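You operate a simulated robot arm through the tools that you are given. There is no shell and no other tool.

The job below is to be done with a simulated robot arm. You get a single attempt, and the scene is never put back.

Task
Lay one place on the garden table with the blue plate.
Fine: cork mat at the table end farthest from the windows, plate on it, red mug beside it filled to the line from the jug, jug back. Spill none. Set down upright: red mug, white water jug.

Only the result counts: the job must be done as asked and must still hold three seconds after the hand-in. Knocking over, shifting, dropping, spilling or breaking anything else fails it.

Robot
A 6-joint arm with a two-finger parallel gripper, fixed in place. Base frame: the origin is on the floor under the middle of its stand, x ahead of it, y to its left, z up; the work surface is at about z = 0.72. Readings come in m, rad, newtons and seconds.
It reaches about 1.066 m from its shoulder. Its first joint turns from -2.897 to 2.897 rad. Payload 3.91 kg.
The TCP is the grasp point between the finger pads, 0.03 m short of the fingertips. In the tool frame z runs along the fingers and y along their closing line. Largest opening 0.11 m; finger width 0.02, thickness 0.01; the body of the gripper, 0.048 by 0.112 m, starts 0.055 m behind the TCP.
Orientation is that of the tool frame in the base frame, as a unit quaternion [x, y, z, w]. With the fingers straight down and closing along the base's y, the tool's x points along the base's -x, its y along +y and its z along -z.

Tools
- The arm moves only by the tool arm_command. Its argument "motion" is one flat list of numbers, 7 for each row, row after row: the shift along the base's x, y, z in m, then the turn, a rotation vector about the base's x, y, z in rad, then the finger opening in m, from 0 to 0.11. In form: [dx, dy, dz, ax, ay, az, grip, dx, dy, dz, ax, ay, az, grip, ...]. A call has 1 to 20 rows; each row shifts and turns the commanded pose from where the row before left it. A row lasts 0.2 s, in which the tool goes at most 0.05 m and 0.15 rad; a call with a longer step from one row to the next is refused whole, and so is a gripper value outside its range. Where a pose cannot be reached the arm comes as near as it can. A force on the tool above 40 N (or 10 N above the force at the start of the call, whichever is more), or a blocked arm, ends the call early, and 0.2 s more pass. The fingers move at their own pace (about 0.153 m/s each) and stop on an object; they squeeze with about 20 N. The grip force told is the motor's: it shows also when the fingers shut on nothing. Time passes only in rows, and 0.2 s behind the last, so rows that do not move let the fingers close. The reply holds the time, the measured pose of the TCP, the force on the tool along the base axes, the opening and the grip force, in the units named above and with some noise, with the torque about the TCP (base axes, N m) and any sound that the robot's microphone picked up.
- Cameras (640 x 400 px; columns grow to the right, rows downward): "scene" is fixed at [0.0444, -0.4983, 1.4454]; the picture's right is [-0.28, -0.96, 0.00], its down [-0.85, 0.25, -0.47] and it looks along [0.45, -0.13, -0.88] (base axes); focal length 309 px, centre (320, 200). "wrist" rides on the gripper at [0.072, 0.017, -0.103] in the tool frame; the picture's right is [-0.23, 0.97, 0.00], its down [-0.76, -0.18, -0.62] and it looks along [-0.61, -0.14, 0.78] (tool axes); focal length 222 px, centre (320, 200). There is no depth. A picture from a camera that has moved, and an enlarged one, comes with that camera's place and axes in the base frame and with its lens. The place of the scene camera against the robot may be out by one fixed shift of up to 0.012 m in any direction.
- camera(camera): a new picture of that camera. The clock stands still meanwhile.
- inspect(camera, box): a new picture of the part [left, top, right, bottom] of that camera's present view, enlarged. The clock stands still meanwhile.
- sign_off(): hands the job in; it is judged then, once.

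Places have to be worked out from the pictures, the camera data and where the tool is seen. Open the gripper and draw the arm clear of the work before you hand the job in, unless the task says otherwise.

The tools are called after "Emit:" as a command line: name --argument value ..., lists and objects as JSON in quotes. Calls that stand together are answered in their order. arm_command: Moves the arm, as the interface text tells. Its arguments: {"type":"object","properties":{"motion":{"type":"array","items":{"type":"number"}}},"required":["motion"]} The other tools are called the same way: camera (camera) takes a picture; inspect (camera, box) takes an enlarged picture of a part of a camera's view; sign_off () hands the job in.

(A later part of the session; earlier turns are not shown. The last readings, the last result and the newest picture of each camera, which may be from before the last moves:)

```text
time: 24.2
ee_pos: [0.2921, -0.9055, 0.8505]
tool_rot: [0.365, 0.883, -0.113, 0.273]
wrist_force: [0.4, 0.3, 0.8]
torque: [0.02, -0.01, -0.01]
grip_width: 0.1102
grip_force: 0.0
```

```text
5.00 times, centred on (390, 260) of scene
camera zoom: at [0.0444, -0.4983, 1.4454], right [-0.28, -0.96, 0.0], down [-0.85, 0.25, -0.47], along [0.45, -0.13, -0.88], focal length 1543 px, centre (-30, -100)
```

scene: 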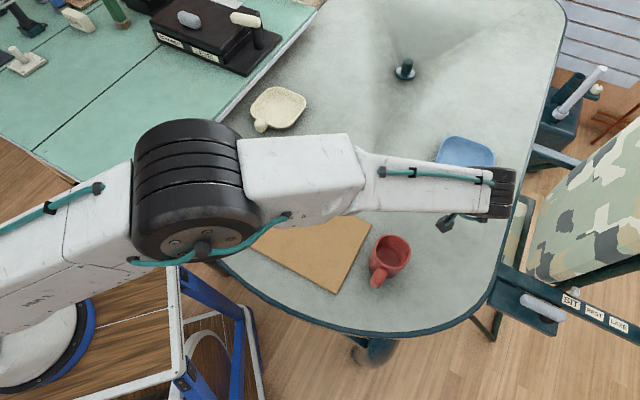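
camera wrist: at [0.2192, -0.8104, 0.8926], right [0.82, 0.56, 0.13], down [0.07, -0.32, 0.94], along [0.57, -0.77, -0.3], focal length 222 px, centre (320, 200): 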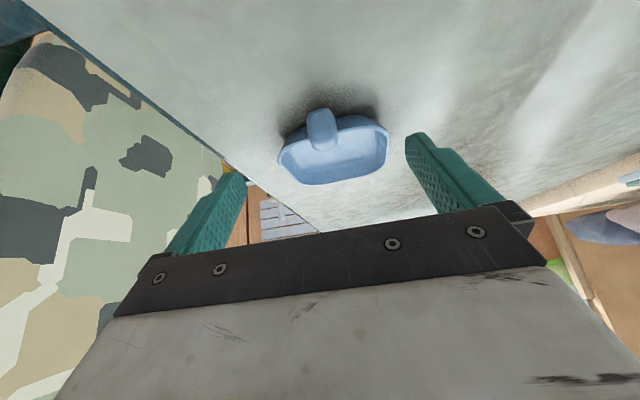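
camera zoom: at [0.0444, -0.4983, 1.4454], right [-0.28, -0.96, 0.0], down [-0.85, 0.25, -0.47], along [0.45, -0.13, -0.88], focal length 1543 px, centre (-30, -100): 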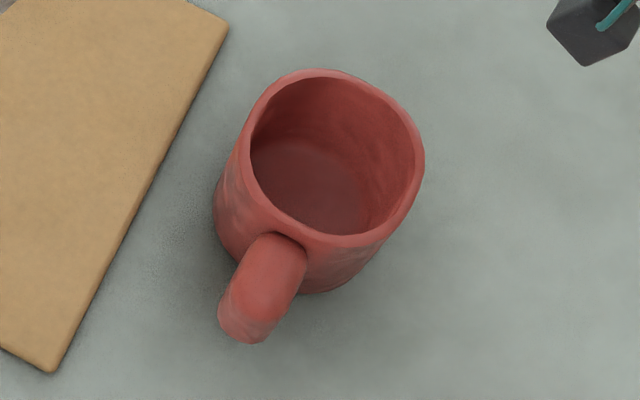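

The handle is an upright block about 0.033 m wide, z≈0.73–0.775, at about (0.350,-0.966). I move above it with a smaller tilt (~0.3 rad) and verify alignment.

Emit:
arm_command --motion '[0.0265, -0.0275, -0.01, 0.106, 0.106, 0, 0.11, 0.0265, -0.0275, -0.01, 0.106, 0.106, 0, 0.11, 0, 0, 0, 0, 0, 0, 0.11]'

Emit:
camera --camera "wrist"

Emit:
inspect --camera "scene" --box '[400, 100, 540, 230]'

```text
time: 25.0
ee_pos: [0.3403, -0.9316, 0.8294]
tool_rot: [0.379, 0.914, -0.056, 0.137]
wrist_force: [-0.1, 0.0, 0.3]
torque: [0.0, 0.03, 0.01]
grip_width: 0.1099
grip_force: 0.0
out of reach, approached as far as the arm can: row 2
```

```text
taken
camera wrist: at [0.2802, -0.8488, 0.9054], right [0.84, 0.54, 0.07], down [0.26, -0.51, 0.82], along [0.47, -0.67, -0.57], focal length 222 px, centre (320, 200)
```

wrist: 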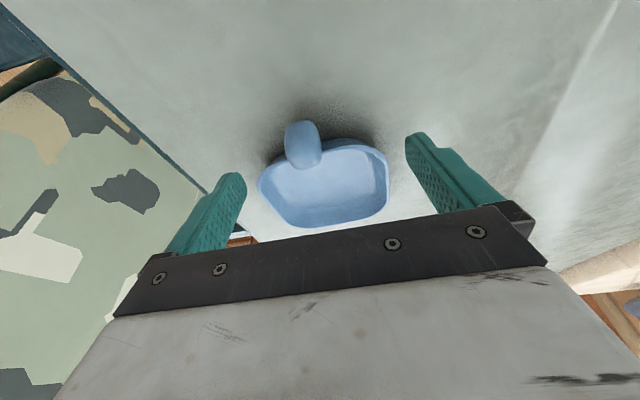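

```text
3.08 times, centred on (470, 165) of scene
camera zoom: at [0.0444, -0.4983, 1.4454], right [-0.28, -0.96, 0.0], down [-0.85, 0.25, -0.47], along [0.45, -0.13, -0.88], focal length 950 px, centre (-142, 308)
```

zoom: 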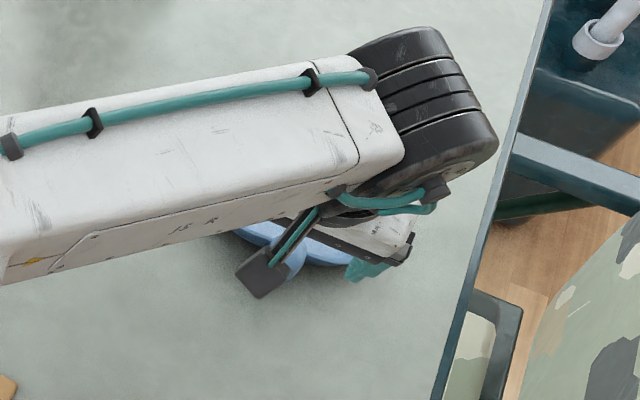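

At the reach limit with 0.3 rad tilt. I tilt to 0.45 rad while moving lower toward the handle.

Emit:
arm_command --motion '[0.0, -0.008, -0.015, -0.106, -0.106, 0, 0.11, 0.002, -0.012, -0.012, 0, 0, 0, 0.11, 0.002, -0.01, -0.007, 0, 0, 0, 0.11, 0, 0, 0, 0, 0, 0, 0.11]'

Emit:
camera --camera "wrist"

```text
time: 26.0
ee_pos: [0.3433, -0.954, 0.796]
tool_rot: [0.372, 0.901, -0.085, 0.207]
wrist_force: [-0.5, -1.0, 1.0]
torque: [0.0, -0.02, 0.03]
grip_width: 0.11
grip_force: 0.0
out of reach, approached as far as the arm can: row 3
```

```text
taken
camera wrist: at [0.2755, -0.863, 0.8555], right [0.83, 0.54, 0.1], down [0.17, -0.42, 0.89], along [0.53, -0.73, -0.44], focal length 222 px, centre (320, 200)
```

wrist: 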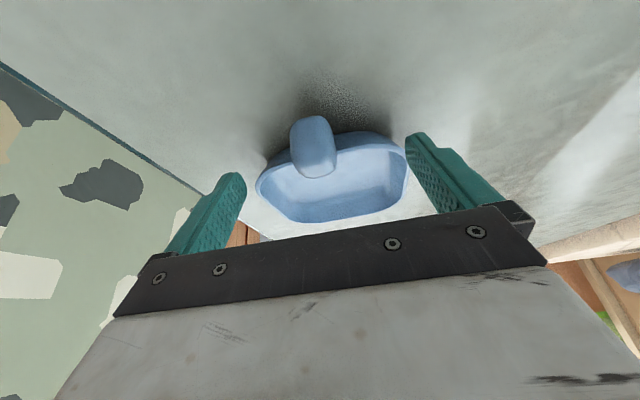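

Now I descend slightly behind the handle (to keep the fingertips clear of the plate's rim) and then slide forward onto it.

Emit:
arm_command --motion '[-0.007, 0.002, -0.017, 0, 0, 0, 0.11, 0, 0, -0.016, 0, 0, 0, 0.11, 0.008, -0.009, 0, 0, 0, 0, 0.11, 0, 0, 0, 0, 0, 0, 0.11]'

Emit:
camera --camera "wrist"

Emit:
inspect --camera "scene" --box '[400, 100, 540, 230]'

```text
time: 27.0
ee_pos: [0.3357, -0.952, 0.7619]
tool_rot: [0.372, 0.901, -0.085, 0.206]
wrist_force: [-0.5, -0.6, 0.4]
torque: [0.01, -0.02, 0.02]
grip_width: 0.11
grip_force: 0.2
out of reach, approached as far as the arm can: row 3
```

```text
taken
camera wrist: at [0.2689, -0.8625, 0.8228], right [0.83, 0.54, 0.1], down [0.17, -0.42, 0.89], along [0.53, -0.73, -0.44], focal length 222 px, centre (320, 200)
```

wrist: 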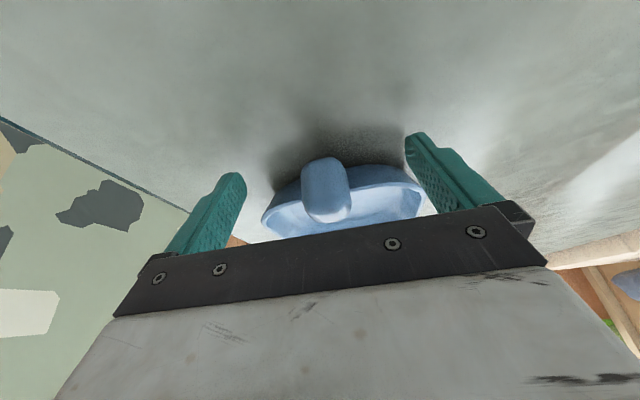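

```text
3.08 times, centred on (470, 165) of scene
camera zoom: at [0.0444, -0.4983, 1.4454], right [-0.28, -0.96, 0.0], down [-0.85, 0.25, -0.47], along [0.45, -0.13, -0.88], focal length 950 px, centre (-142, 308)
```

zoom: 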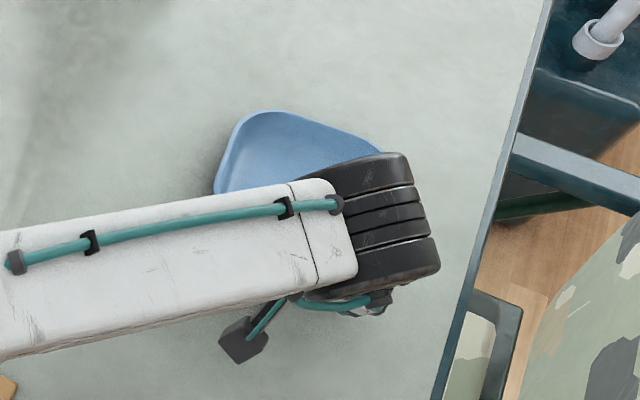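

The arm ran out of reach by ~1.5 cm, so I tilt further to 0.6 rad while moving forward onto the handle.

Emit:
arm_command --motion '[0.0, 0.0, 0.004, -0.106, -0.106, 0, 0.11, 0.005, -0.005, 0, 0, 0, 0, 0.11, 0.005, -0.005, 0, 0, 0, 0, 0.11, 0, 0, 0, 0, 0, 0, 0.11]'

Emit:
camera --camera "wrist"

```text
time: 28.0
ee_pos: [0.345, -0.9621, 0.7672]
tool_rot: [0.365, 0.883, -0.113, 0.273]
wrist_force: [0.3, -1.0, 0.5]
torque: [0.0, -0.01, -0.01]
grip_width: 0.1099
grip_force: 0.2
```

```text
taken
camera wrist: at [0.2726, -0.8659, 0.8094], right [0.82, 0.56, 0.13], down [0.07, -0.32, 0.94], along [0.57, -0.77, -0.3], focal length 222 px, centre (320, 200)
```

wrist: 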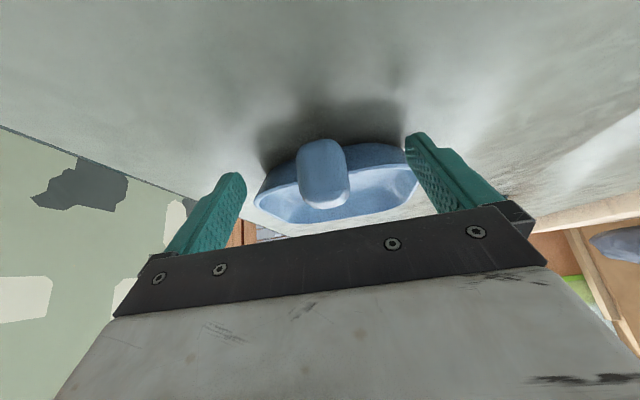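

Reached: the TCP is at the handle. I lower 6 mm and close on it.

Emit:
arm_command --motion '[0.002, -0.002, -0.006, 0, 0, 0, 0.11, 0, 0, 0, 0, 0, 0, 0.11, 0, 0, 0, 0, 0, 0, 0.0, 0, 0, 0, 0, 0, 0, 0.0, 0, 0, 0, 0, 0, 0, 0.0, 0, 0, 0, 0, 0, 0, 0.0]'

Emit:
camera --camera "wrist"

```text
time: 29.4
ee_pos: [0.3478, -0.9633, 0.7615]
tool_rot: [0.365, 0.883, -0.113, 0.274]
wrist_force: [-0.5, 0.3, 1.6]
torque: [0.05, -0.15, 0.06]
grip_width: 0.0295
grip_force: 19.9
```

```text
taken
camera wrist: at [0.275, -0.8681, 0.8037], right [0.82, 0.56, 0.13], down [0.07, -0.32, 0.94], along [0.57, -0.77, -0.3], focal length 222 px, centre (320, 200)
```

wrist: 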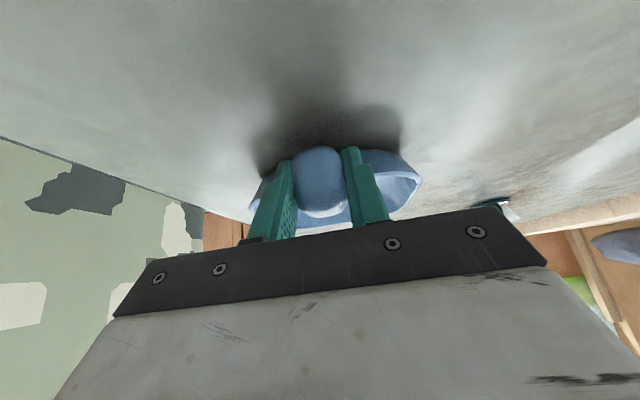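

Handle gripped (0.0295 m). I test-lift by 1.5 cm slowly and check force and posture of the plate.

Emit:
arm_command --motion '[0, 0, 0.005, 0, 0, 0, 0.0, 0, 0, 0.005, 0, 0, 0, 0.0, 0, 0, 0.005, 0, 0, 0, 0.0, 0, 0, 0, 0, 0, 0, 0.0]'

Emit:
camera --camera "wrist"

Emit:
inspect --camera "scene" --box '[400, 100, 540, 230]'

```text
time: 30.4
ee_pos: [0.3478, -0.9645, 0.7766]
tool_rot: [0.366, 0.883, -0.113, 0.272]
wrist_force: [-0.1, 0.4, -0.9]
torque: [0.08, 0.1, -0.01]
grip_width: 0.0298
grip_force: 19.8
```

```text
taken
camera wrist: at [0.2748, -0.8684, 0.8186], right [0.82, 0.56, 0.13], down [0.07, -0.32, 0.94], along [0.57, -0.77, -0.3], focal length 222 px, centre (320, 200)
```

wrist: 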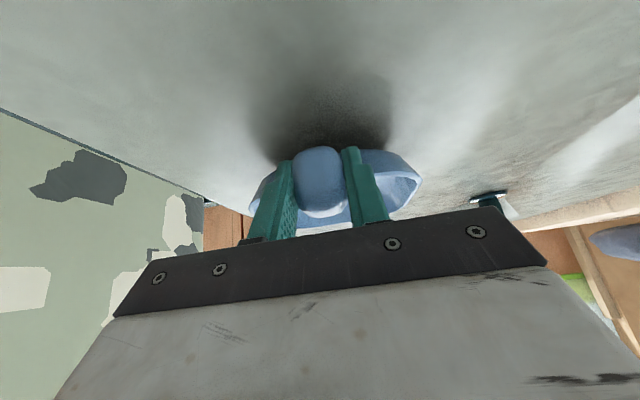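

```text
3.08 times, centred on (470, 165) of scene
camera zoom: at [0.0444, -0.4983, 1.4454], right [-0.28, -0.96, 0.0], down [-0.85, 0.25, -0.47], along [0.45, -0.13, -0.88], focal length 950 px, centre (-142, 308)
```

zoom: 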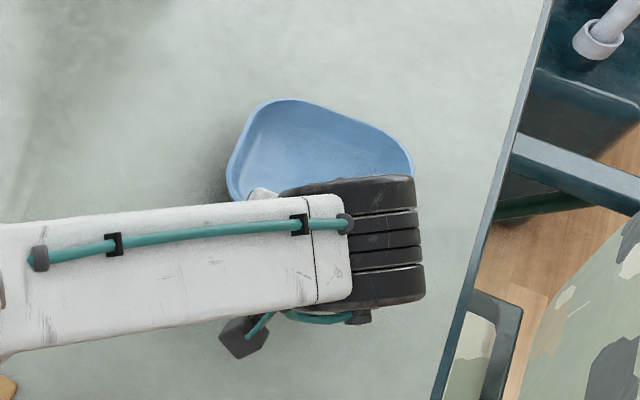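

The plate lifts level (≈2–2.5 N) and holds well. I raise it to z≈0.88 and begin carrying it toward the mat.

Emit:
arm_command --motion '[0, 0, 0.015, 0, 0, 0, 0.0, 0, 0.005, 0.02, 0, 0, 0, 0.0, 0, 0.01, 0.02, 0, 0, 0, 0.0, 0, 0.015, 0.02, 0, 0, 0, 0.0, -0.003, 0.02, 0.02, 0, 0, 0, 0.0, -0.005, 0.025, 0.01, 0, 0, 0, 0.0, -0.006, 0.03, 0, 0, 0, 0, 0.0, -0.006, 0.03, 0, 0, 0, 0, 0.0, -0.006, 0.03, 0, 0, 0, 0, 0.0, 0, 0, 0, 0, 0, 0, 0.0]'

Emit:
camera --camera "wrist"

Emit:
camera --camera "scene"

```text
time: 32.6
ee_pos: [0.3212, -0.7995, 0.8822]
tool_rot: [0.365, 0.883, -0.113, 0.274]
wrist_force: [0.8, 0.0, -1.7]
torque: [0.12, 0.1, -0.02]
grip_width: 0.0298
grip_force: 20.1
```

```text
taken
camera wrist: at [0.2489, -0.7034, 0.9242], right [0.82, 0.56, 0.13], down [0.07, -0.32, 0.94], along [0.57, -0.77, -0.3], focal length 222 px, centre (320, 200)
```

wrist: 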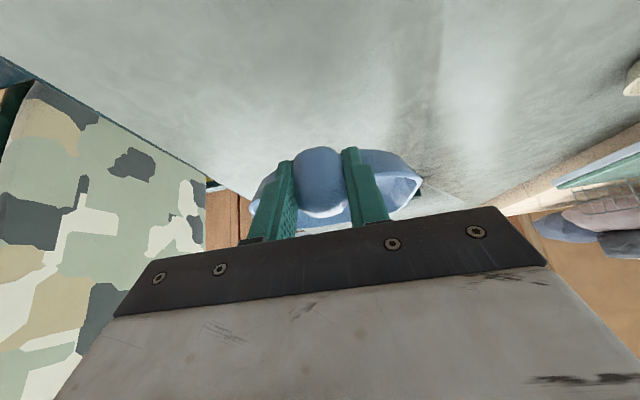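

```text
taken
```

scene: 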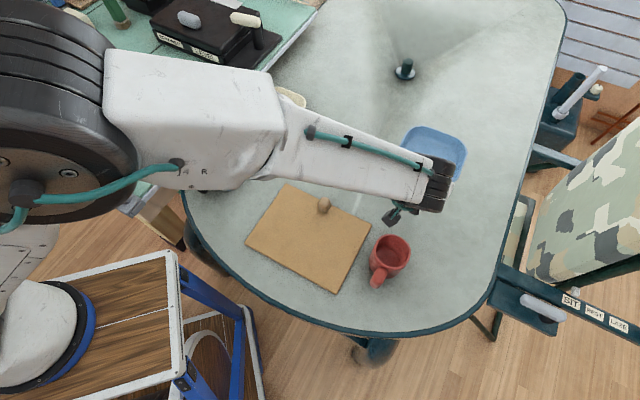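

Plate is steady. I carry it on to above the mat.

Emit:
arm_command --motion '[-0.0062, 0.0291, 0, 0, 0, 0, 0.0, -0.0062, 0.0291, 0, 0, 0, 0, 0.0, -0.0062, 0.0291, 0, 0, 0, 0, 0.0, -0.0062, 0.0291, 0, 0, 0, 0, 0.0, -0.0062, 0.0291, 0, 0, 0, 0, 0.0, -0.0062, 0.0291, 0, 0, 0, 0, 0.0, -0.0062, 0.0291, 0, 0, 0, 0, 0.0, -0.0062, 0.0291, 0, 0, 0, 0, 0.0, -0.0062, 0.0291, 0, 0, 0, 0, 0.0, -0.0062, 0.0291, 0, 0, 0, 0, 0.0, -0.0062, 0.0291, 0, 0, 0, 0, 0.0, 0, 0, 0, 0, 0, 0, 0.0]'

Emit:
camera --camera "wrist"

Emit:
camera --camera "scene"

```text
time: 35.2
ee_pos: [0.2526, -0.4789, 0.882]
tool_rot: [0.365, 0.883, -0.113, 0.272]
wrist_force: [-0.4, -0.4, -1.3]
torque: [0.11, 0.08, -0.02]
grip_width: 0.0299
grip_force: 20.1
```

```text
taken
camera wrist: at [0.18, -0.3839, 0.9244], right [0.82, 0.56, 0.13], down [0.07, -0.32, 0.94], along [0.57, -0.77, -0.3], focal length 222 px, centre (320, 200)
```

wrist: 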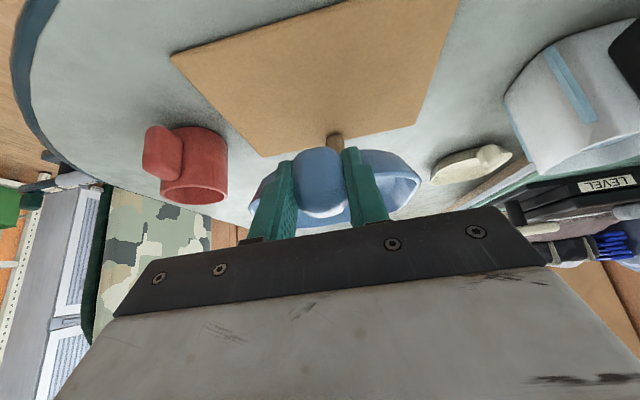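

```text
taken
```

scene: 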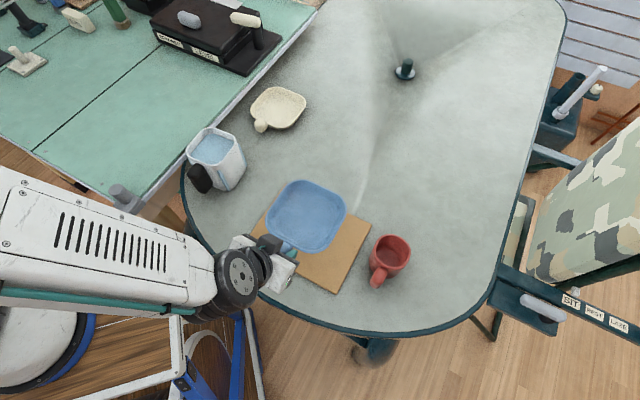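

The plate is above the mat. I zoom in to check clearance between the plate's back rim and the mat's knob before lowering.

Emit:
inspect --camera "scene" --box '[230, 160, 390, 300]'

Emit:
inspect --camera "wrist" --box '[480, 0, 640, 220]'

Emit:
inspect --camera "scene" --box '[180, 110, 260, 205]'

```text
2.86 times, centred on (310, 230) of scene
camera zoom: at [0.0444, -0.4983, 1.4454], right [-0.28, -0.96, 0.0], down [-0.85, 0.25, -0.47], along [0.45, -0.13, -0.88], focal length 882 px, centre (349, 114)
```

zoom: 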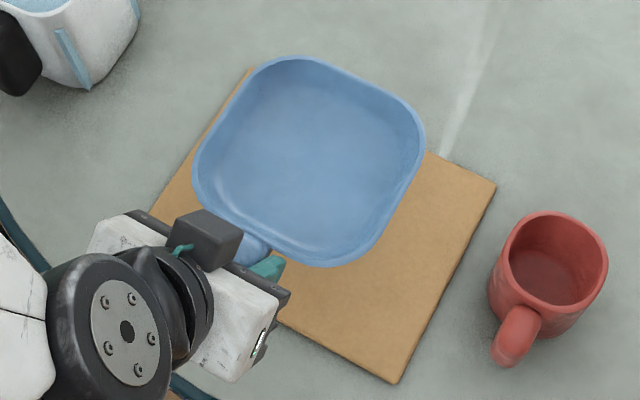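

```text
1.82 times, centred on (560, 110) of wrist
camera zoom: at [0.18, -0.3839, 0.9244], right [0.82, 0.56, 0.13], down [0.07, -0.32, 0.94], along [0.57, -0.77, -0.3], focal length 404 px, centre (-116, 364)
```

zoom: 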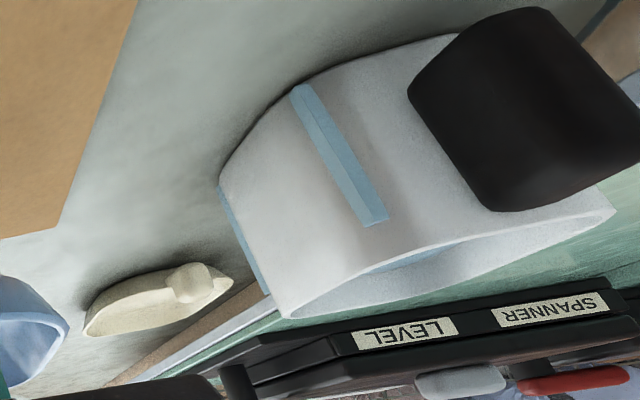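

```text
4.21 times, centred on (220, 158) of scene
camera zoom: at [0.0444, -0.4983, 1.4454], right [-0.28, -0.96, 0.0], down [-0.85, 0.25, -0.47], along [0.45, -0.13, -0.88], focal length 1300 px, centre (741, 379)
```

zoom: 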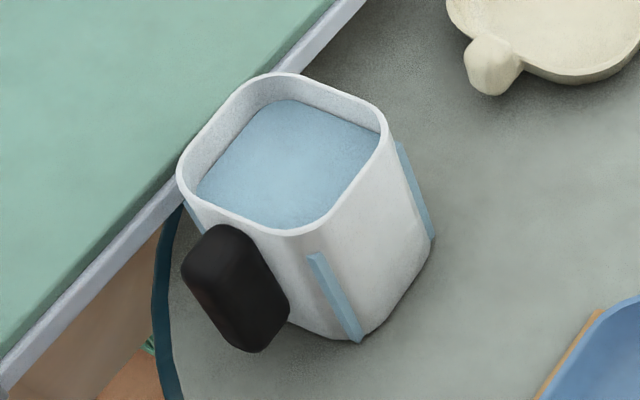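

Clearance to the knob is only ~8 mm, so I shift the plate 6 mm outward while lowering to just above the mat.

Emit:
arm_command --motion '[-0.002, 0.002, -0.02, 0, 0, 0, 0.0, -0.002, 0.002, -0.025, 0, 0, 0, 0.0, 0, 0, -0.025, 0, 0, 0, 0.0, 0, 0, -0.02, 0, 0, 0, 0.0, 0, 0, -0.012, 0, 0, 0, 0.0, 0, 0, 0, 0, 0, 0, 0.0]'

Emit:
camera --camera "wrist"

Emit:
inspect --camera "scene" --box '[230, 160, 390, 300]'

```text
time: 36.6
ee_pos: [0.2514, -0.4758, 0.7794]
tool_rot: [0.365, 0.883, -0.112, 0.273]
wrist_force: [0.0, 0.3, -0.7]
torque: [0.07, 0.07, -0.01]
grip_width: 0.0298
grip_force: 20.0
```

```text
taken
camera wrist: at [0.177, -0.3791, 0.8208], right [0.82, 0.56, 0.13], down [0.07, -0.32, 0.94], along [0.57, -0.77, -0.3], focal length 222 px, centre (320, 200)
```

wrist: 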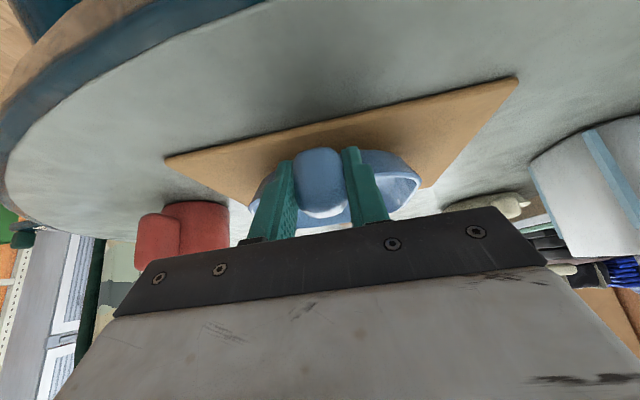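

```text
2.86 times, centred on (310, 230) of scene
camera zoom: at [0.0444, -0.4983, 1.4454], right [-0.28, -0.96, 0.0], down [-0.85, 0.25, -0.47], along [0.45, -0.13, -0.88], focal length 882 px, centre (349, 114)
```

zoom: 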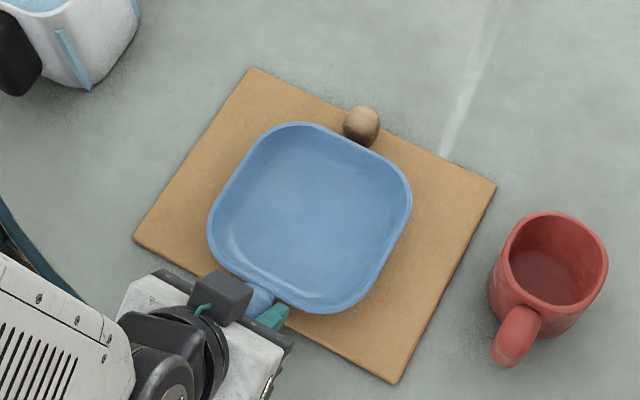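

Nearly down, aligned on the mat and just clear of the knob. I lower in small steps to find contact.

Emit:
arm_command --motion '[0, 0, -0.003, 0, 0, 0, 0.0, 0, 0, -0.003, 0, 0, 0, 0.0, 0, 0, 0, 0, 0, 0, 0.0]'

Emit:
arm_command --motion '[0, 0, -0.0025, 0, 0, 0, 0.0, 0, 0, 0, 0, 0, 0, 0.0]'

```text
time: 37.4
ee_pos: [0.2489, -0.4745, 0.7731]
tool_rot: [0.365, 0.883, -0.113, 0.273]
wrist_force: [-0.5, -0.2, -2.5]
torque: [0.11, 0.1, 0.02]
grip_width: 0.0298
grip_force: 20.4
```

```text
time: 38.0
ee_pos: [0.2494, -0.4764, 0.7711]
tool_rot: [0.365, 0.883, -0.113, 0.273]
wrist_force: [0.3, 0.1, -1.6]
torque: [0.1, 0.09, -0.02]
grip_width: 0.03
grip_force: 20.4
```

Still hanging (torque unchanged). I continue down in 2 mm steps.

Emit:
arm_command --motion '[0, 0, -0.002, 0, 0, 0, 0.0, 0, 0, 0, 0, 0, 0, 0.0]'

Emit:
arm_command --motion '[0, 0, -0.002, 0, 0, 0, 0.0, 0, 0, 0, 0, 0, 0, 0.0]'

```text
time: 38.6
ee_pos: [0.249, -0.4752, 0.7693]
tool_rot: [0.365, 0.883, -0.113, 0.274]
wrist_force: [1.2, 2.0, 10.1]
torque: [-0.12, -0.25, 0.08]
grip_width: 0.0296
grip_force: 20.3
```

```text
time: 39.2
ee_pos: [0.2491, -0.4756, 0.7664]
tool_rot: [0.364, 0.883, -0.112, 0.273]
wrist_force: [-1.2, 5.0, 16.6]
torque: [-0.22, -0.3, 0.09]
grip_width: 0.0301
grip_force: 20.3
```

Contact reached (plate rests on the mat). I back up 2 mm to relieve the press and release the handle.

Emit:
arm_command --motion '[0, 0, 0.002, 0, 0, 0, 0.0, 0, 0, 0, 0, 0, 0, 0.05, 0, 0, 0, 0, 0, 0, 0.1, 0, 0, 0, 0, 0, 0, 0.11, 0, 0, 0, 0, 0, 0, 0.11]'

Emit:
camera --camera "wrist"

Emit:
inspect --camera "scene" --box '[230, 160, 390, 300]'

```text
time: 40.4
ee_pos: [0.2478, -0.4763, 0.7676]
tool_rot: [0.365, 0.883, -0.113, 0.274]
wrist_force: [-0.9, 0.0, 0.5]
torque: [0.03, 0.02, 0.0]
grip_width: 0.11
grip_force: 0.0
```

```text
taken
camera wrist: at [0.1757, -0.3793, 0.8111], right [0.82, 0.56, 0.13], down [0.07, -0.32, 0.94], along [0.57, -0.77, -0.3], focal length 222 px, centre (320, 200)
```

wrist: 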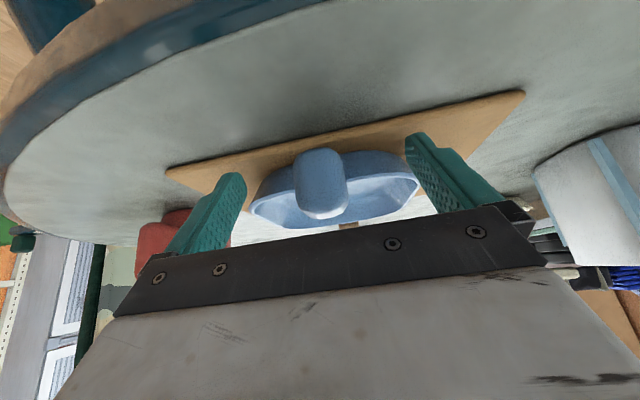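

```text
2.86 times, centred on (310, 230) of scene
camera zoom: at [0.0444, -0.4983, 1.4454], right [-0.28, -0.96, 0.0], down [-0.85, 0.25, -0.47], along [0.45, -0.13, -0.88], focal length 882 px, centre (349, 114)
```

zoom: 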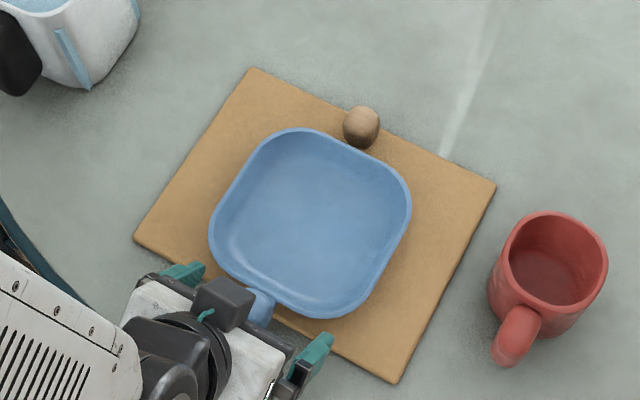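

The plate rests cleanly on the mat. I back the open fingers off along the tool axis, rise, and return to vertical; then I inspect the mug very closely from the scene camera for the fill line.

Emit:
arm_command --motion '[-0.016, 0.016, 0.033, 0, 0, 0, 0.11, -0.012, 0.012, 0.035, 0, 0, 0, 0.11, 0, 0, 0.045, 0, 0, 0, 0.11, 0, 0, 0.045, 0.106, 0.106, 0, 0.11, 0, 0, 0.045, 0.106, 0.106, 0, 0.11, 0, 0, 0.03, 0.106, 0.106, 0, 0.11, 0, 0, 0.03, 0.106, 0.106, 0, 0.11, 0, 0, 0, 0, 0, 0, 0.11]'

Emit:
inspect --camera "scene" --box '[365, 230, 415, 280]'

Emit:
camera --camera "wrist"

Emit:
camera --camera "scene"

```text
time: 42.2
ee_pos: [0.2209, -0.4466, 1.0327]
tool_rot: [0.383, 0.924, -0.001, -0.001]
wrist_force: [-0.4, -0.3, 0.1]
torque: [-0.01, 0.01, 0.02]
grip_width: 0.1101
grip_force: 0.0
```

```text
8.00 times, centred on (390, 255) of scene
camera zoom: at [0.0444, -0.4983, 1.4454], right [-0.28, -0.96, 0.0], down [-0.85, 0.25, -0.47], along [0.45, -0.13, -0.88], focal length 2469 px, centre (-240, -240)
```

zoom: 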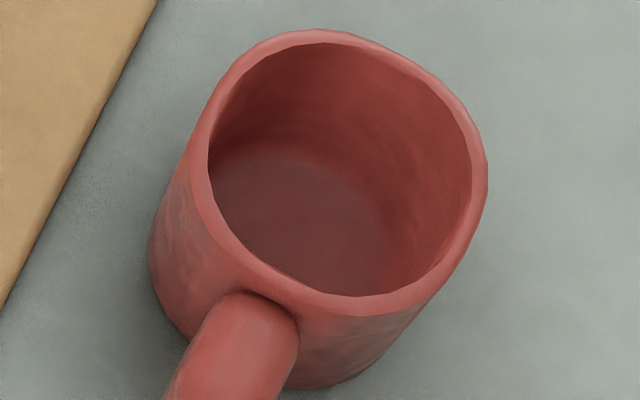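

```text
taken
camera wrist: at [0.1801, -0.3832, 1.1339], right [0.85, 0.53, 0.0], down [0.41, -0.66, 0.62], along [0.33, -0.53, -0.78], focal length 222 px, centre (320, 200)
```

wrist: 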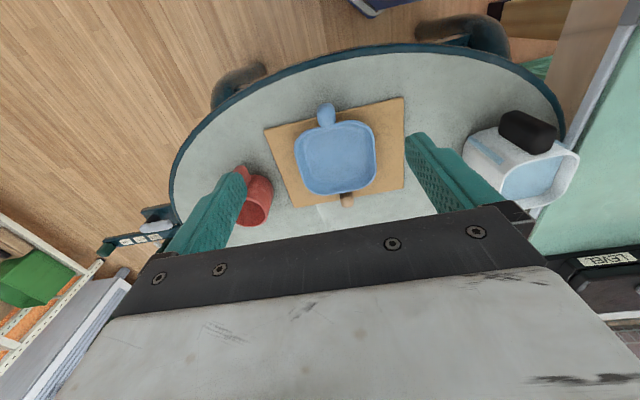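

```text
taken
```

scene: 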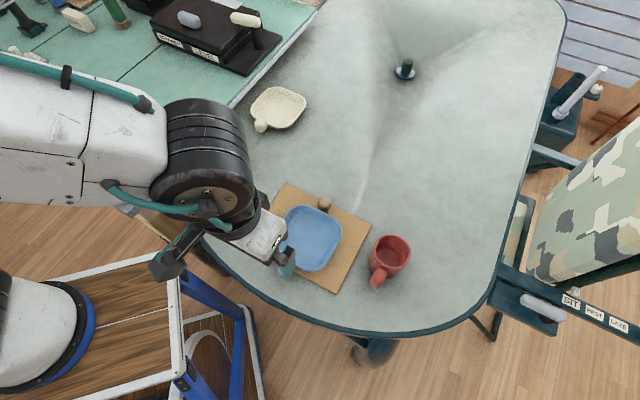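

Still no line visible on the walls seen so far. I swing the wrist camera to the far side of the mug (yaw ≈ -2.55 rad, staying high) to see its handle-side inner wall.

Emit:
arm_command --motion '[0.00365, -0.0175, -0.0041, 0, 0, -0.15, 0.11, 0.00365, -0.0175, -0.0041, 0, 0, -0.15, 0.11, 0.00365, -0.0175, -0.0041, 0, 0, -0.15, 0.11, 0.00365, -0.0175, -0.0041, 0, 0, -0.15, 0.11, 0.00365, -0.0175, -0.0041, 0, 0, -0.15, 0.11, 0.00365, -0.0175, -0.0041, 0, 0, -0.15, 0.11, 0.00365, -0.0175, -0.0041, 0, 0, -0.15, 0.11, 0.00365, -0.0175, -0.0041, 0, 0, -0.15, 0.11, 0.00365, -0.0175, -0.0041, 0, 0, -0.15, 0.11, 0.00365, -0.0175, -0.0041, 0, 0, -0.15, 0.11, 0.00365, -0.0175, -0.0041, 0, 0, -0.15, 0.11, 0.00365, -0.0175, -0.0041, 0, 0, -0.15, 0.11, 0.00365, -0.0175, -0.0041, 0, 0, -0.15, 0.11, 0.00365, -0.0175, -0.0041, 0, 0, -0.15, 0.11, 0.00365, -0.0175, -0.0041, 0, 0, -0.15, 0.11, 0.00365, -0.0175, -0.0041, 0, 0, -0.15, 0.11, 0.00365, -0.0175, -0.0041, 0, 0, -0.15, 0.11, 0, 0, 0, 0, 0, 0, 0.11]'

Emit:
camera --camera "wrist"

Emit:
camera --camera "scene"

```text
time: 46.0
ee_pos: [0.2827, -0.7452, 0.9613]
tool_rot: [0.995, -0.096, 0.001, 0.0]
wrist_force: [0.4, 0.5, -0.4]
torque: [-0.01, 0.0, 0.01]
grip_width: 0.11
grip_force: 0.0
```

```text
taken
camera wrist: at [0.3487, -0.7745, 1.0626], right [-0.41, -0.91, 0.0], down [-0.71, 0.32, 0.62], along [-0.57, 0.26, -0.78], focal length 222 px, centre (320, 200)
```

wrist: 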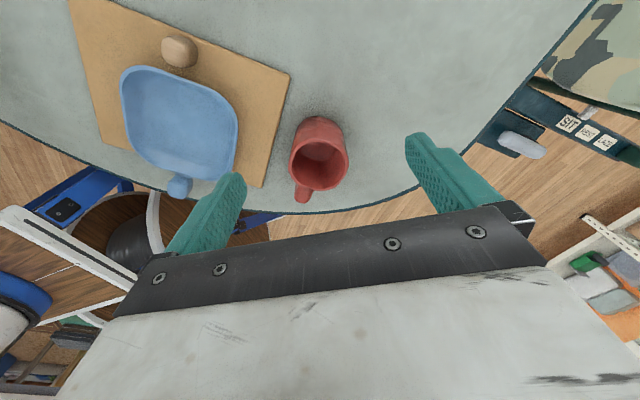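

```text
taken
```

scene: 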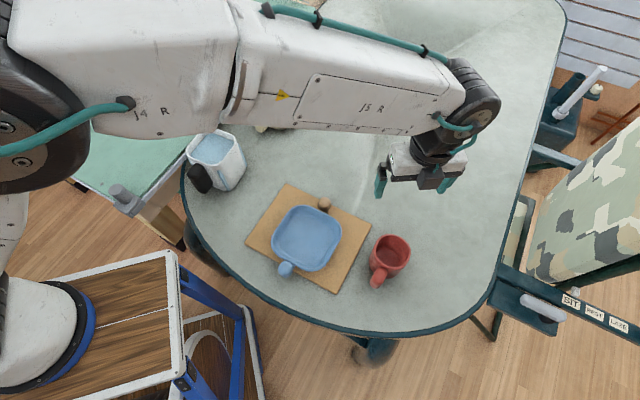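

The flip is reachable. I zoom into the mug from this opposite side.

Emit:
inspect --camera "wrist" --box '[280, 110, 360, 210]'

Emit:
inspect --camera "wrist" --box '[285, 130, 355, 195]'

Emit:
inspect --camera "scene" --box '[175, 115, 255, 205]'

```text
4.00 times, centred on (320, 160) of wrist
camera zoom: at [0.3487, -0.7745, 1.0626], right [-0.41, -0.91, 0.0], down [-0.71, 0.32, 0.62], along [-0.57, 0.26, -0.78], focal length 888 px, centre (320, 360)
```

zoom: 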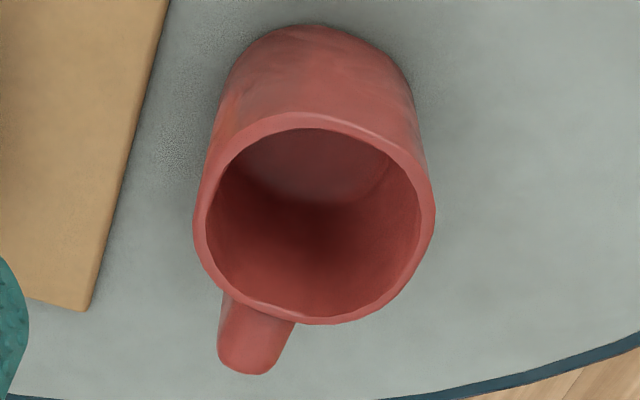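

```text
6.15 times, centred on (320, 162) of wrist
camera zoom: at [0.3487, -0.7745, 1.0626], right [-0.41, -0.91, 0.0], down [-0.71, 0.32, 0.62], along [-0.57, 0.26, -0.78], focal length 1367 px, centre (320, 431)
```

zoom: 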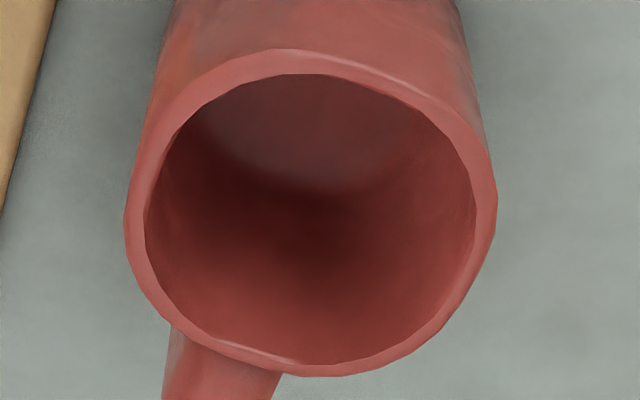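

```text
4.44 times, centred on (215, 160) of scene
camera zoom: at [0.0444, -0.4983, 1.4454], right [-0.28, -0.96, 0.0], down [-0.85, 0.25, -0.47], along [0.45, -0.13, -0.88], focal length 1372 px, centre (787, 378)
```

zoom: 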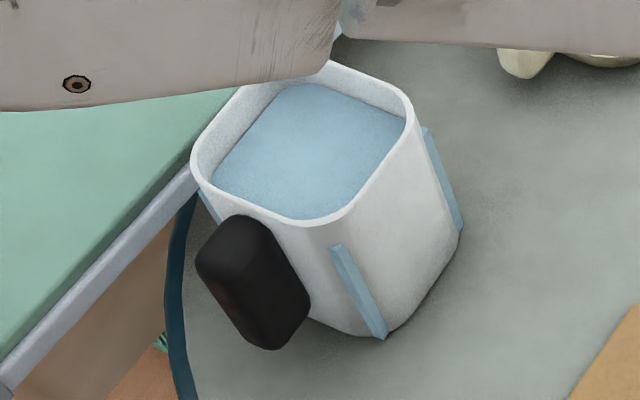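

No line seen yet. I tilt the camera to a flatter look so the upper inner wall is seen more squarely, then zoom again.

Emit:
arm_command --motion '[0, 0, -0.015, 0.0287, 0.147, 0, 0.11, 0, -0.003, -0.015, 0.0287, 0.147, 0, 0.11, 0, -0.003, -0.015, 0.0287, 0.147, 0, 0.11, 0, 0, -0.005, 0.0096, 0.049, 0, 0.11, 0, 0, 0, 0, 0, 0, 0.11]'

Emit:
camera --camera "wrist"

Emit:
inspect --camera "wrist" --box '[270, 100, 370, 200]'

```text
time: 47.2
ee_pos: [0.2827, -0.7493, 0.9124]
tool_rot: [0.965, -0.092, -0.246, -0.023]
wrist_force: [0.0, 0.7, 0.0]
torque: [0.06, -0.02, 0.01]
grip_width: 0.1099
grip_force: 0.0
```

```text
taken
camera wrist: at [0.3894, -0.7877, 0.9656], right [-0.38, -0.92, 0.11], down [-0.33, 0.24, 0.91], along [-0.86, 0.31, -0.39], focal length 222 px, centre (320, 200)
```

wrist: 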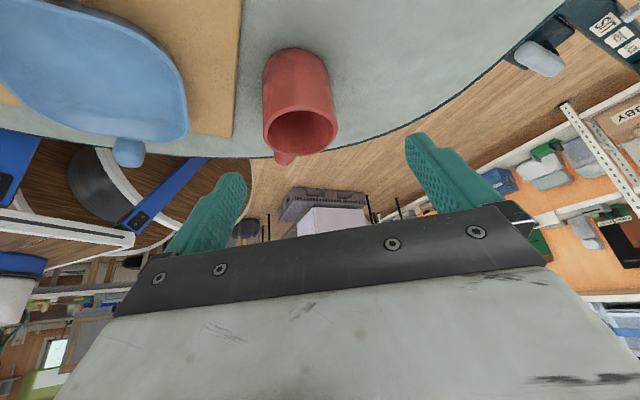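

```text
4.00 times, centred on (320, 150) of wrist
camera zoom: at [0.3894, -0.7877, 0.9656], right [-0.38, -0.92, 0.11], down [-0.33, 0.24, 0.91], along [-0.86, 0.31, -0.39], focal length 888 px, centre (320, 400)
```

zoom: 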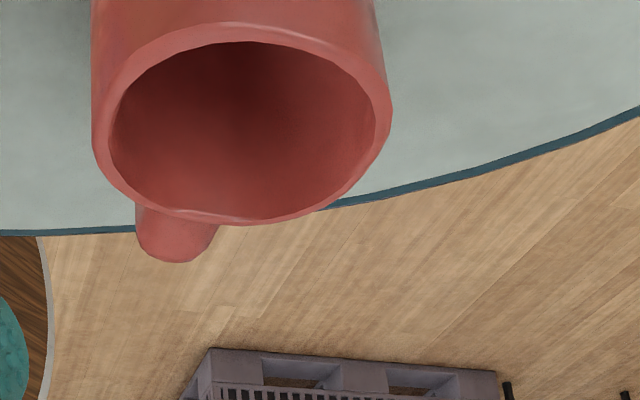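

I zoom harder on the inner walls here for any faint ring.

Emit:
inspect --camera "wrist" --box '[288, 105, 345, 160]'

Emit:
inspect --camera "scene" --box '[372, 232, 414, 270]'

```text
7.27 times, centred on (316, 132) of wrist
camera zoom: at [0.3894, -0.7877, 0.9656], right [-0.38, -0.92, 0.11], down [-0.33, 0.24, 0.91], along [-0.86, 0.31, -0.39], focal length 1615 px, centre (346, 691)
```

zoom: 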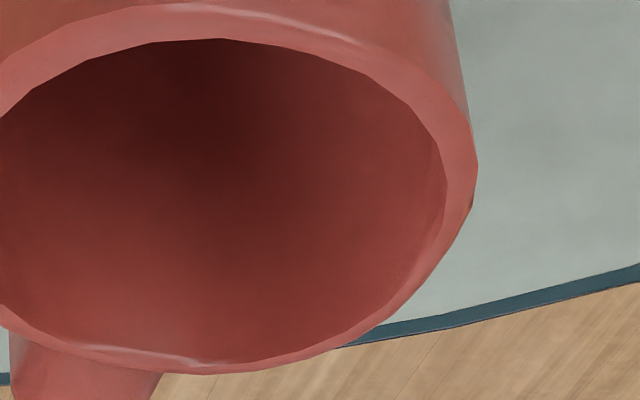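

```text
10.53 times, centred on (393, 251) of scene
camera zoom: at [0.0444, -0.4983, 1.4454], right [-0.28, -0.96, 0.0], down [-0.85, 0.25, -0.47], along [0.45, -0.13, -0.88], focal length 3249 px, centre (-448, -337)
```

zoom: 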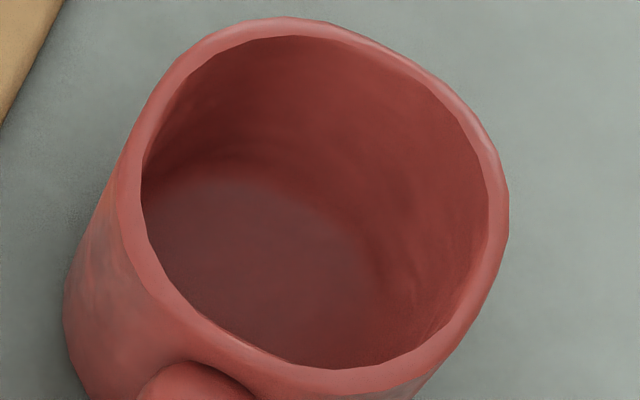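

No ring is discernible anywhere; I'll judge the line as about three quarters of the depth and refine if the water makes it visible. Before taking the jug, I rehearse the planned pour posture (empty gripper) beside the mug to check reach and whether the scene camera still sees into the mug.

Emit:
arm_command --motion '[0, 0.01, 0.02, -0.0287, -0.147, 0, 0.11, 0, 0.015, 0.02, -0.0287, -0.147, 0, 0.11, 0, 0.015, 0.01, -0.0287, -0.147, 0, 0.11, 0, 0.015, 0, -0.0096, -0.049, 0, 0.11, 0, 0.015, 0, 0, 0, 0.15, 0.11, 0, 0.015, 0, 0, 0, 0.15, 0.11, 0, 0.015, 0, 0, 0, 0.15, 0.11, 0, 0.015, 0, 0, 0, 0.15, 0.11, 0, 0, 0, 0, 0, 0.15, 0.11, 0, 0, 0, 0, 0, 0.15, 0.11, 0, 0, 0, 0, 0, 0.079, 0.11, 0, 0, 0, 0, 0, 0, 0.11]'

Emit:
camera --camera "scene"

Emit:
camera --camera "wrist"

```text
time: 49.8
ee_pos: [0.2821, -0.6365, 0.9628]
tool_rot: [0.923, 0.385, 0.0, 0.0]
wrist_force: [-0.4, -0.1, -0.6]
torque: [0.01, -0.01, 0.02]
grip_width: 0.1102
grip_force: 0.2
```

```text
taken
```

scene: 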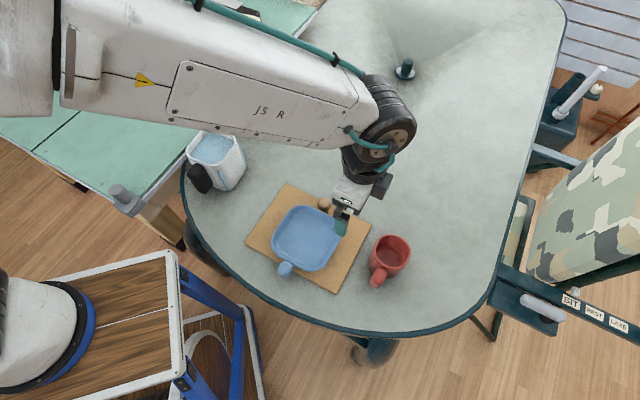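

```text
taken
camera wrist: at [0.3441, -0.5958, 1.0638], right [0.53, -0.85, 0.0], down [-0.66, -0.41, 0.62], along [-0.53, -0.33, -0.78], focal length 222 px, centre (320, 200)
```

wrist: 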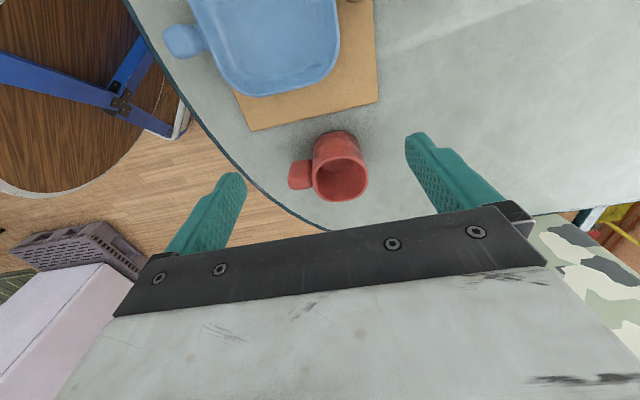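

The rehearsal pose is reachable and the scene camera keeps a clear view into the mug. Now I go above the jug's handle, with the closing line back along the table's cross direction, and look at it.

Emit:
arm_command --motion '[0.0225, 0.0291, 0.0034, 0, 0, 0.1428, 0.11, 0.0225, 0.0291, 0.0034, 0, 0, 0.1428, 0.11, 0.0225, 0.0291, 0.0034, 0, 0, 0.1428, 0.11, 0.0225, 0.0291, 0.0034, 0, 0, 0.1428, 0.11, 0.0225, 0.0291, 0.0034, 0, 0, 0.1428, 0.11, 0.0225, 0.0291, 0.0034, 0, 0, 0.1428, 0.11, 0.0225, 0.0291, 0.0034, 0, 0, 0.1428, 0.11, 0.0225, 0.0291, 0.0034, 0, 0, 0.1428, 0.11, 0.0225, 0.0291, 0.0034, 0, 0, 0.1428, 0.11, 0.0225, 0.0291, 0.0034, 0, 0, 0.1428, 0.11, 0.0225, 0.0291, 0.0034, 0, 0, 0.1428, 0.11, 0, 0, 0, 0, 0, 0, 0.11]'

Emit:
camera --camera "wrist"

Emit:
inspect --camera "scene" --box '[140, 80, 320, 230]'

```text
time: 52.4
ee_pos: [0.5294, -0.317, 0.999]
tool_rot: [0.382, 0.924, 0.0, 0.0]
wrist_force: [-0.1, -0.2, 0.0]
torque: [0.0, -0.04, -0.04]
grip_width: 0.1101
grip_force: 0.1
```

```text
taken
camera wrist: at [0.49, -0.2523, 1.1016], right [0.85, 0.53, 0.0], down [0.41, -0.66, 0.62], along [0.33, -0.53, -0.78], focal length 222 px, centre (320, 200)
```

wrist: 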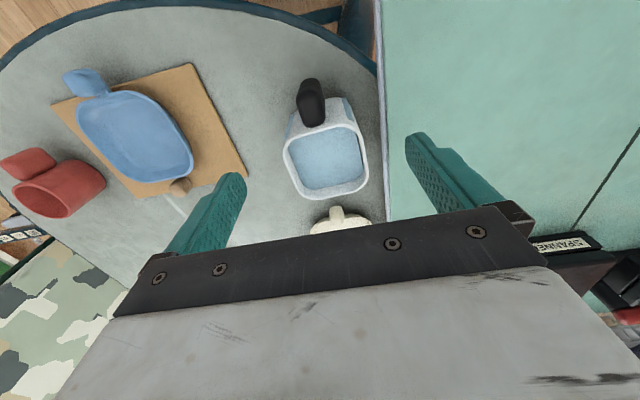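

```text
2.67 times, centred on (230, 155) of scene
camera zoom: at [0.0444, -0.4983, 1.4454], right [-0.28, -0.96, 0.0], down [-0.85, 0.25, -0.47], along [0.45, -0.13, -0.88], focal length 823 px, centre (560, 320)
```

zoom: 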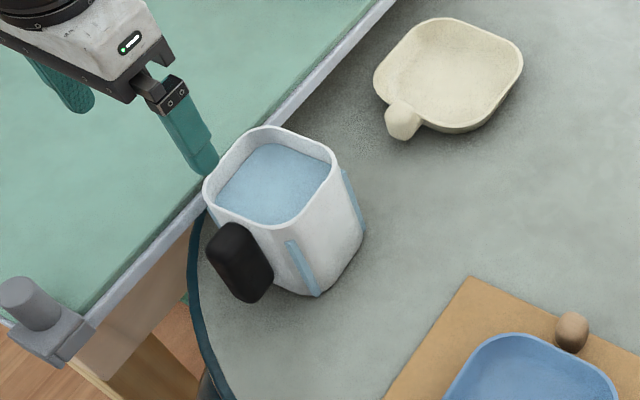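

Emit:
inspect --camera "wrist" --box '[270, 65, 390, 215]'

Emit:
inspect --camera "scene" --box '[180, 115, 250, 200]'

```text
2.67 times, centred on (330, 140) of wrist
camera zoom: at [0.49, -0.2523, 1.1016], right [0.85, 0.53, 0.0], down [0.41, -0.66, 0.62], along [0.33, -0.53, -0.78], focal length 592 px, centre (293, 360)
```

zoom: 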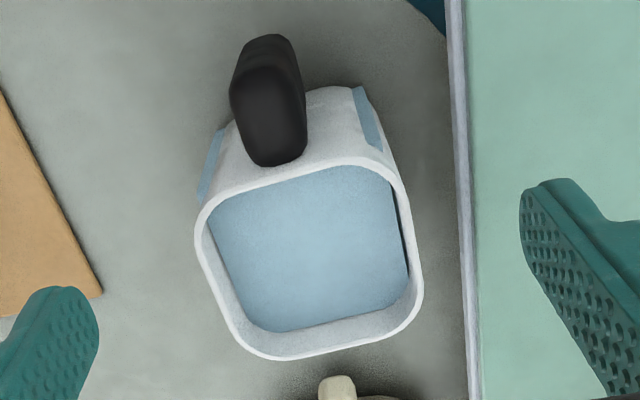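

```text
4.71 times, centred on (215, 158) of scene
camera zoom: at [0.0444, -0.4983, 1.4454], right [-0.28, -0.96, 0.0], down [-0.85, 0.25, -0.47], along [0.45, -0.13, -0.88], focal length 1452 px, centre (814, 400)
```

zoom: 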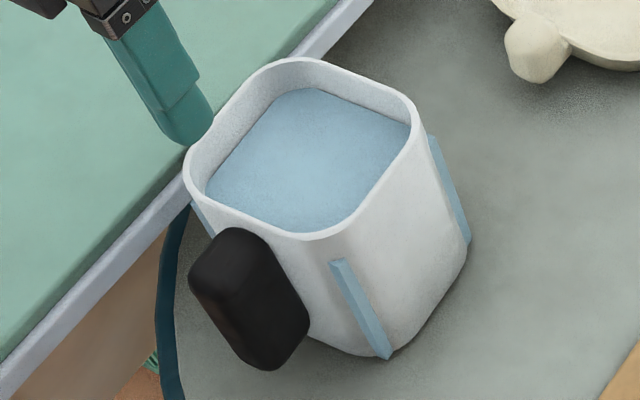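

The handle is a block about 0.036 m wide near (0.526,-0.325), z≈0.76–0.83; jug rim at z≈0.847, nearly full but with some freeboard. I go to a pre-grasp behind and above it with a 30° forward tilt.

Emit:
arm_command --motion '[-0.011, 0.008, -0.025, -0.106, -0.106, 0, 0.085, -0.011, 0.008, -0.025, -0.106, -0.106, 0, 0.085, -0.011, 0.008, -0.025, -0.106, -0.106, 0, 0.085, -0.01, 0.0073, -0.02, -0.053, -0.053, 0, 0.085, 0, 0, 0, 0, 0, 0, 0.085]'

Emit:
camera --camera "wrist"

Emit:
inspect --camera "scene" --box '[140, 80, 320, 230]'

```text
time: 53.6
ee_pos: [0.5306, -0.3267, 0.9223]
tool_rot: [0.368, 0.893, -0.099, 0.24]
wrist_force: [-0.5, -0.4, 0.1]
torque: [0.01, -0.01, -0.02]
grip_width: 0.0852
grip_force: 0.1
out of reach, approached as far as the arm can: row 3, 4
```

```text
taken
camera wrist: at [0.4599, -0.2335, 0.9734], right [0.83, 0.55, 0.11], down [0.12, -0.37, 0.92], along [0.55, -0.75, -0.37], focal length 222 px, centre (320, 200)
```

wrist: 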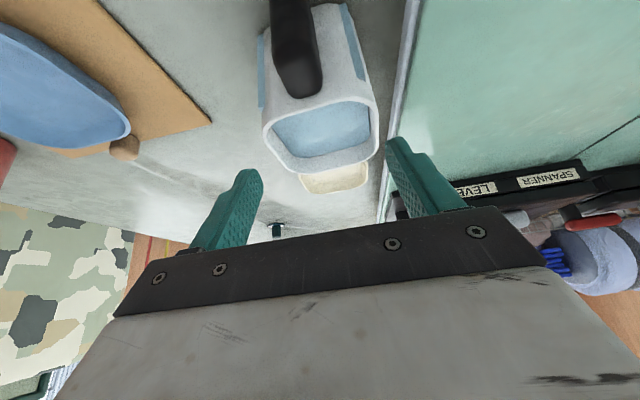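

```text
2.67 times, centred on (230, 155) of scene
camera zoom: at [0.0444, -0.4983, 1.4454], right [-0.28, -0.96, 0.0], down [-0.85, 0.25, -0.47], along [0.45, -0.13, -0.88], focal length 823 px, centre (560, 320)
```

zoom: 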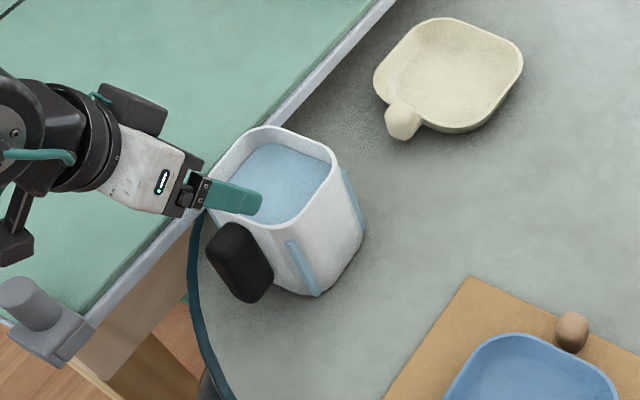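

The arm couldn't reach that pre-grasp with the tilt. I look at the whole scene to understand the arm's posture.

Emit:
camera --camera "scene"

Emit:
arm_command --motion '[-0.005, 0.004, 0.01, 0, 0, 0, 0.085, 0, 0, 0, 0, 0, 0, 0.085]'

```text
taken
```

scene: 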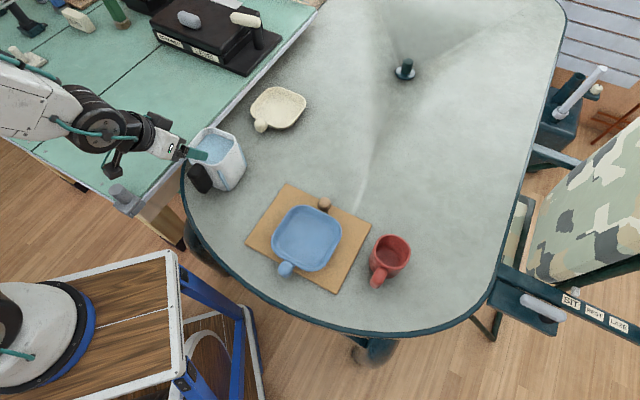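

```text
time: 54.2
ee_pos: [0.5274, -0.3253, 0.9333]
tool_rot: [0.37, 0.892, -0.099, 0.239]
wrist_force: [-0.3, -0.2, 0.8]
torque: [-0.02, -0.01, 0.02]
grip_width: 0.0849
grip_force: 0.1
```

The arm is free to move; I retry backing off toward the pre-grasp gradually to see whether the limit is real.

Emit:
arm_command --motion '[-0.01, 0.01, 0, 0, 0, 0, 0.085, -0.01, 0.01, 0, 0, 0, 0, 0.085, -0.01, 0.01, 0, 0, 0, 0, 0.085, -0.01, 0.01, 0, 0, 0, 0, 0.085]'

```text
time: 55.2
ee_pos: [0.525, -0.3226, 0.9432]
tool_rot: [0.37, 0.892, -0.099, 0.24]
wrist_force: [-0.3, 0.4, 0.7]
torque: [-0.01, -0.01, -0.02]
grip_width: 0.085
grip_force: 0.0
out of reach, approached as far as the arm can: row 1, 2, 3, 4
```

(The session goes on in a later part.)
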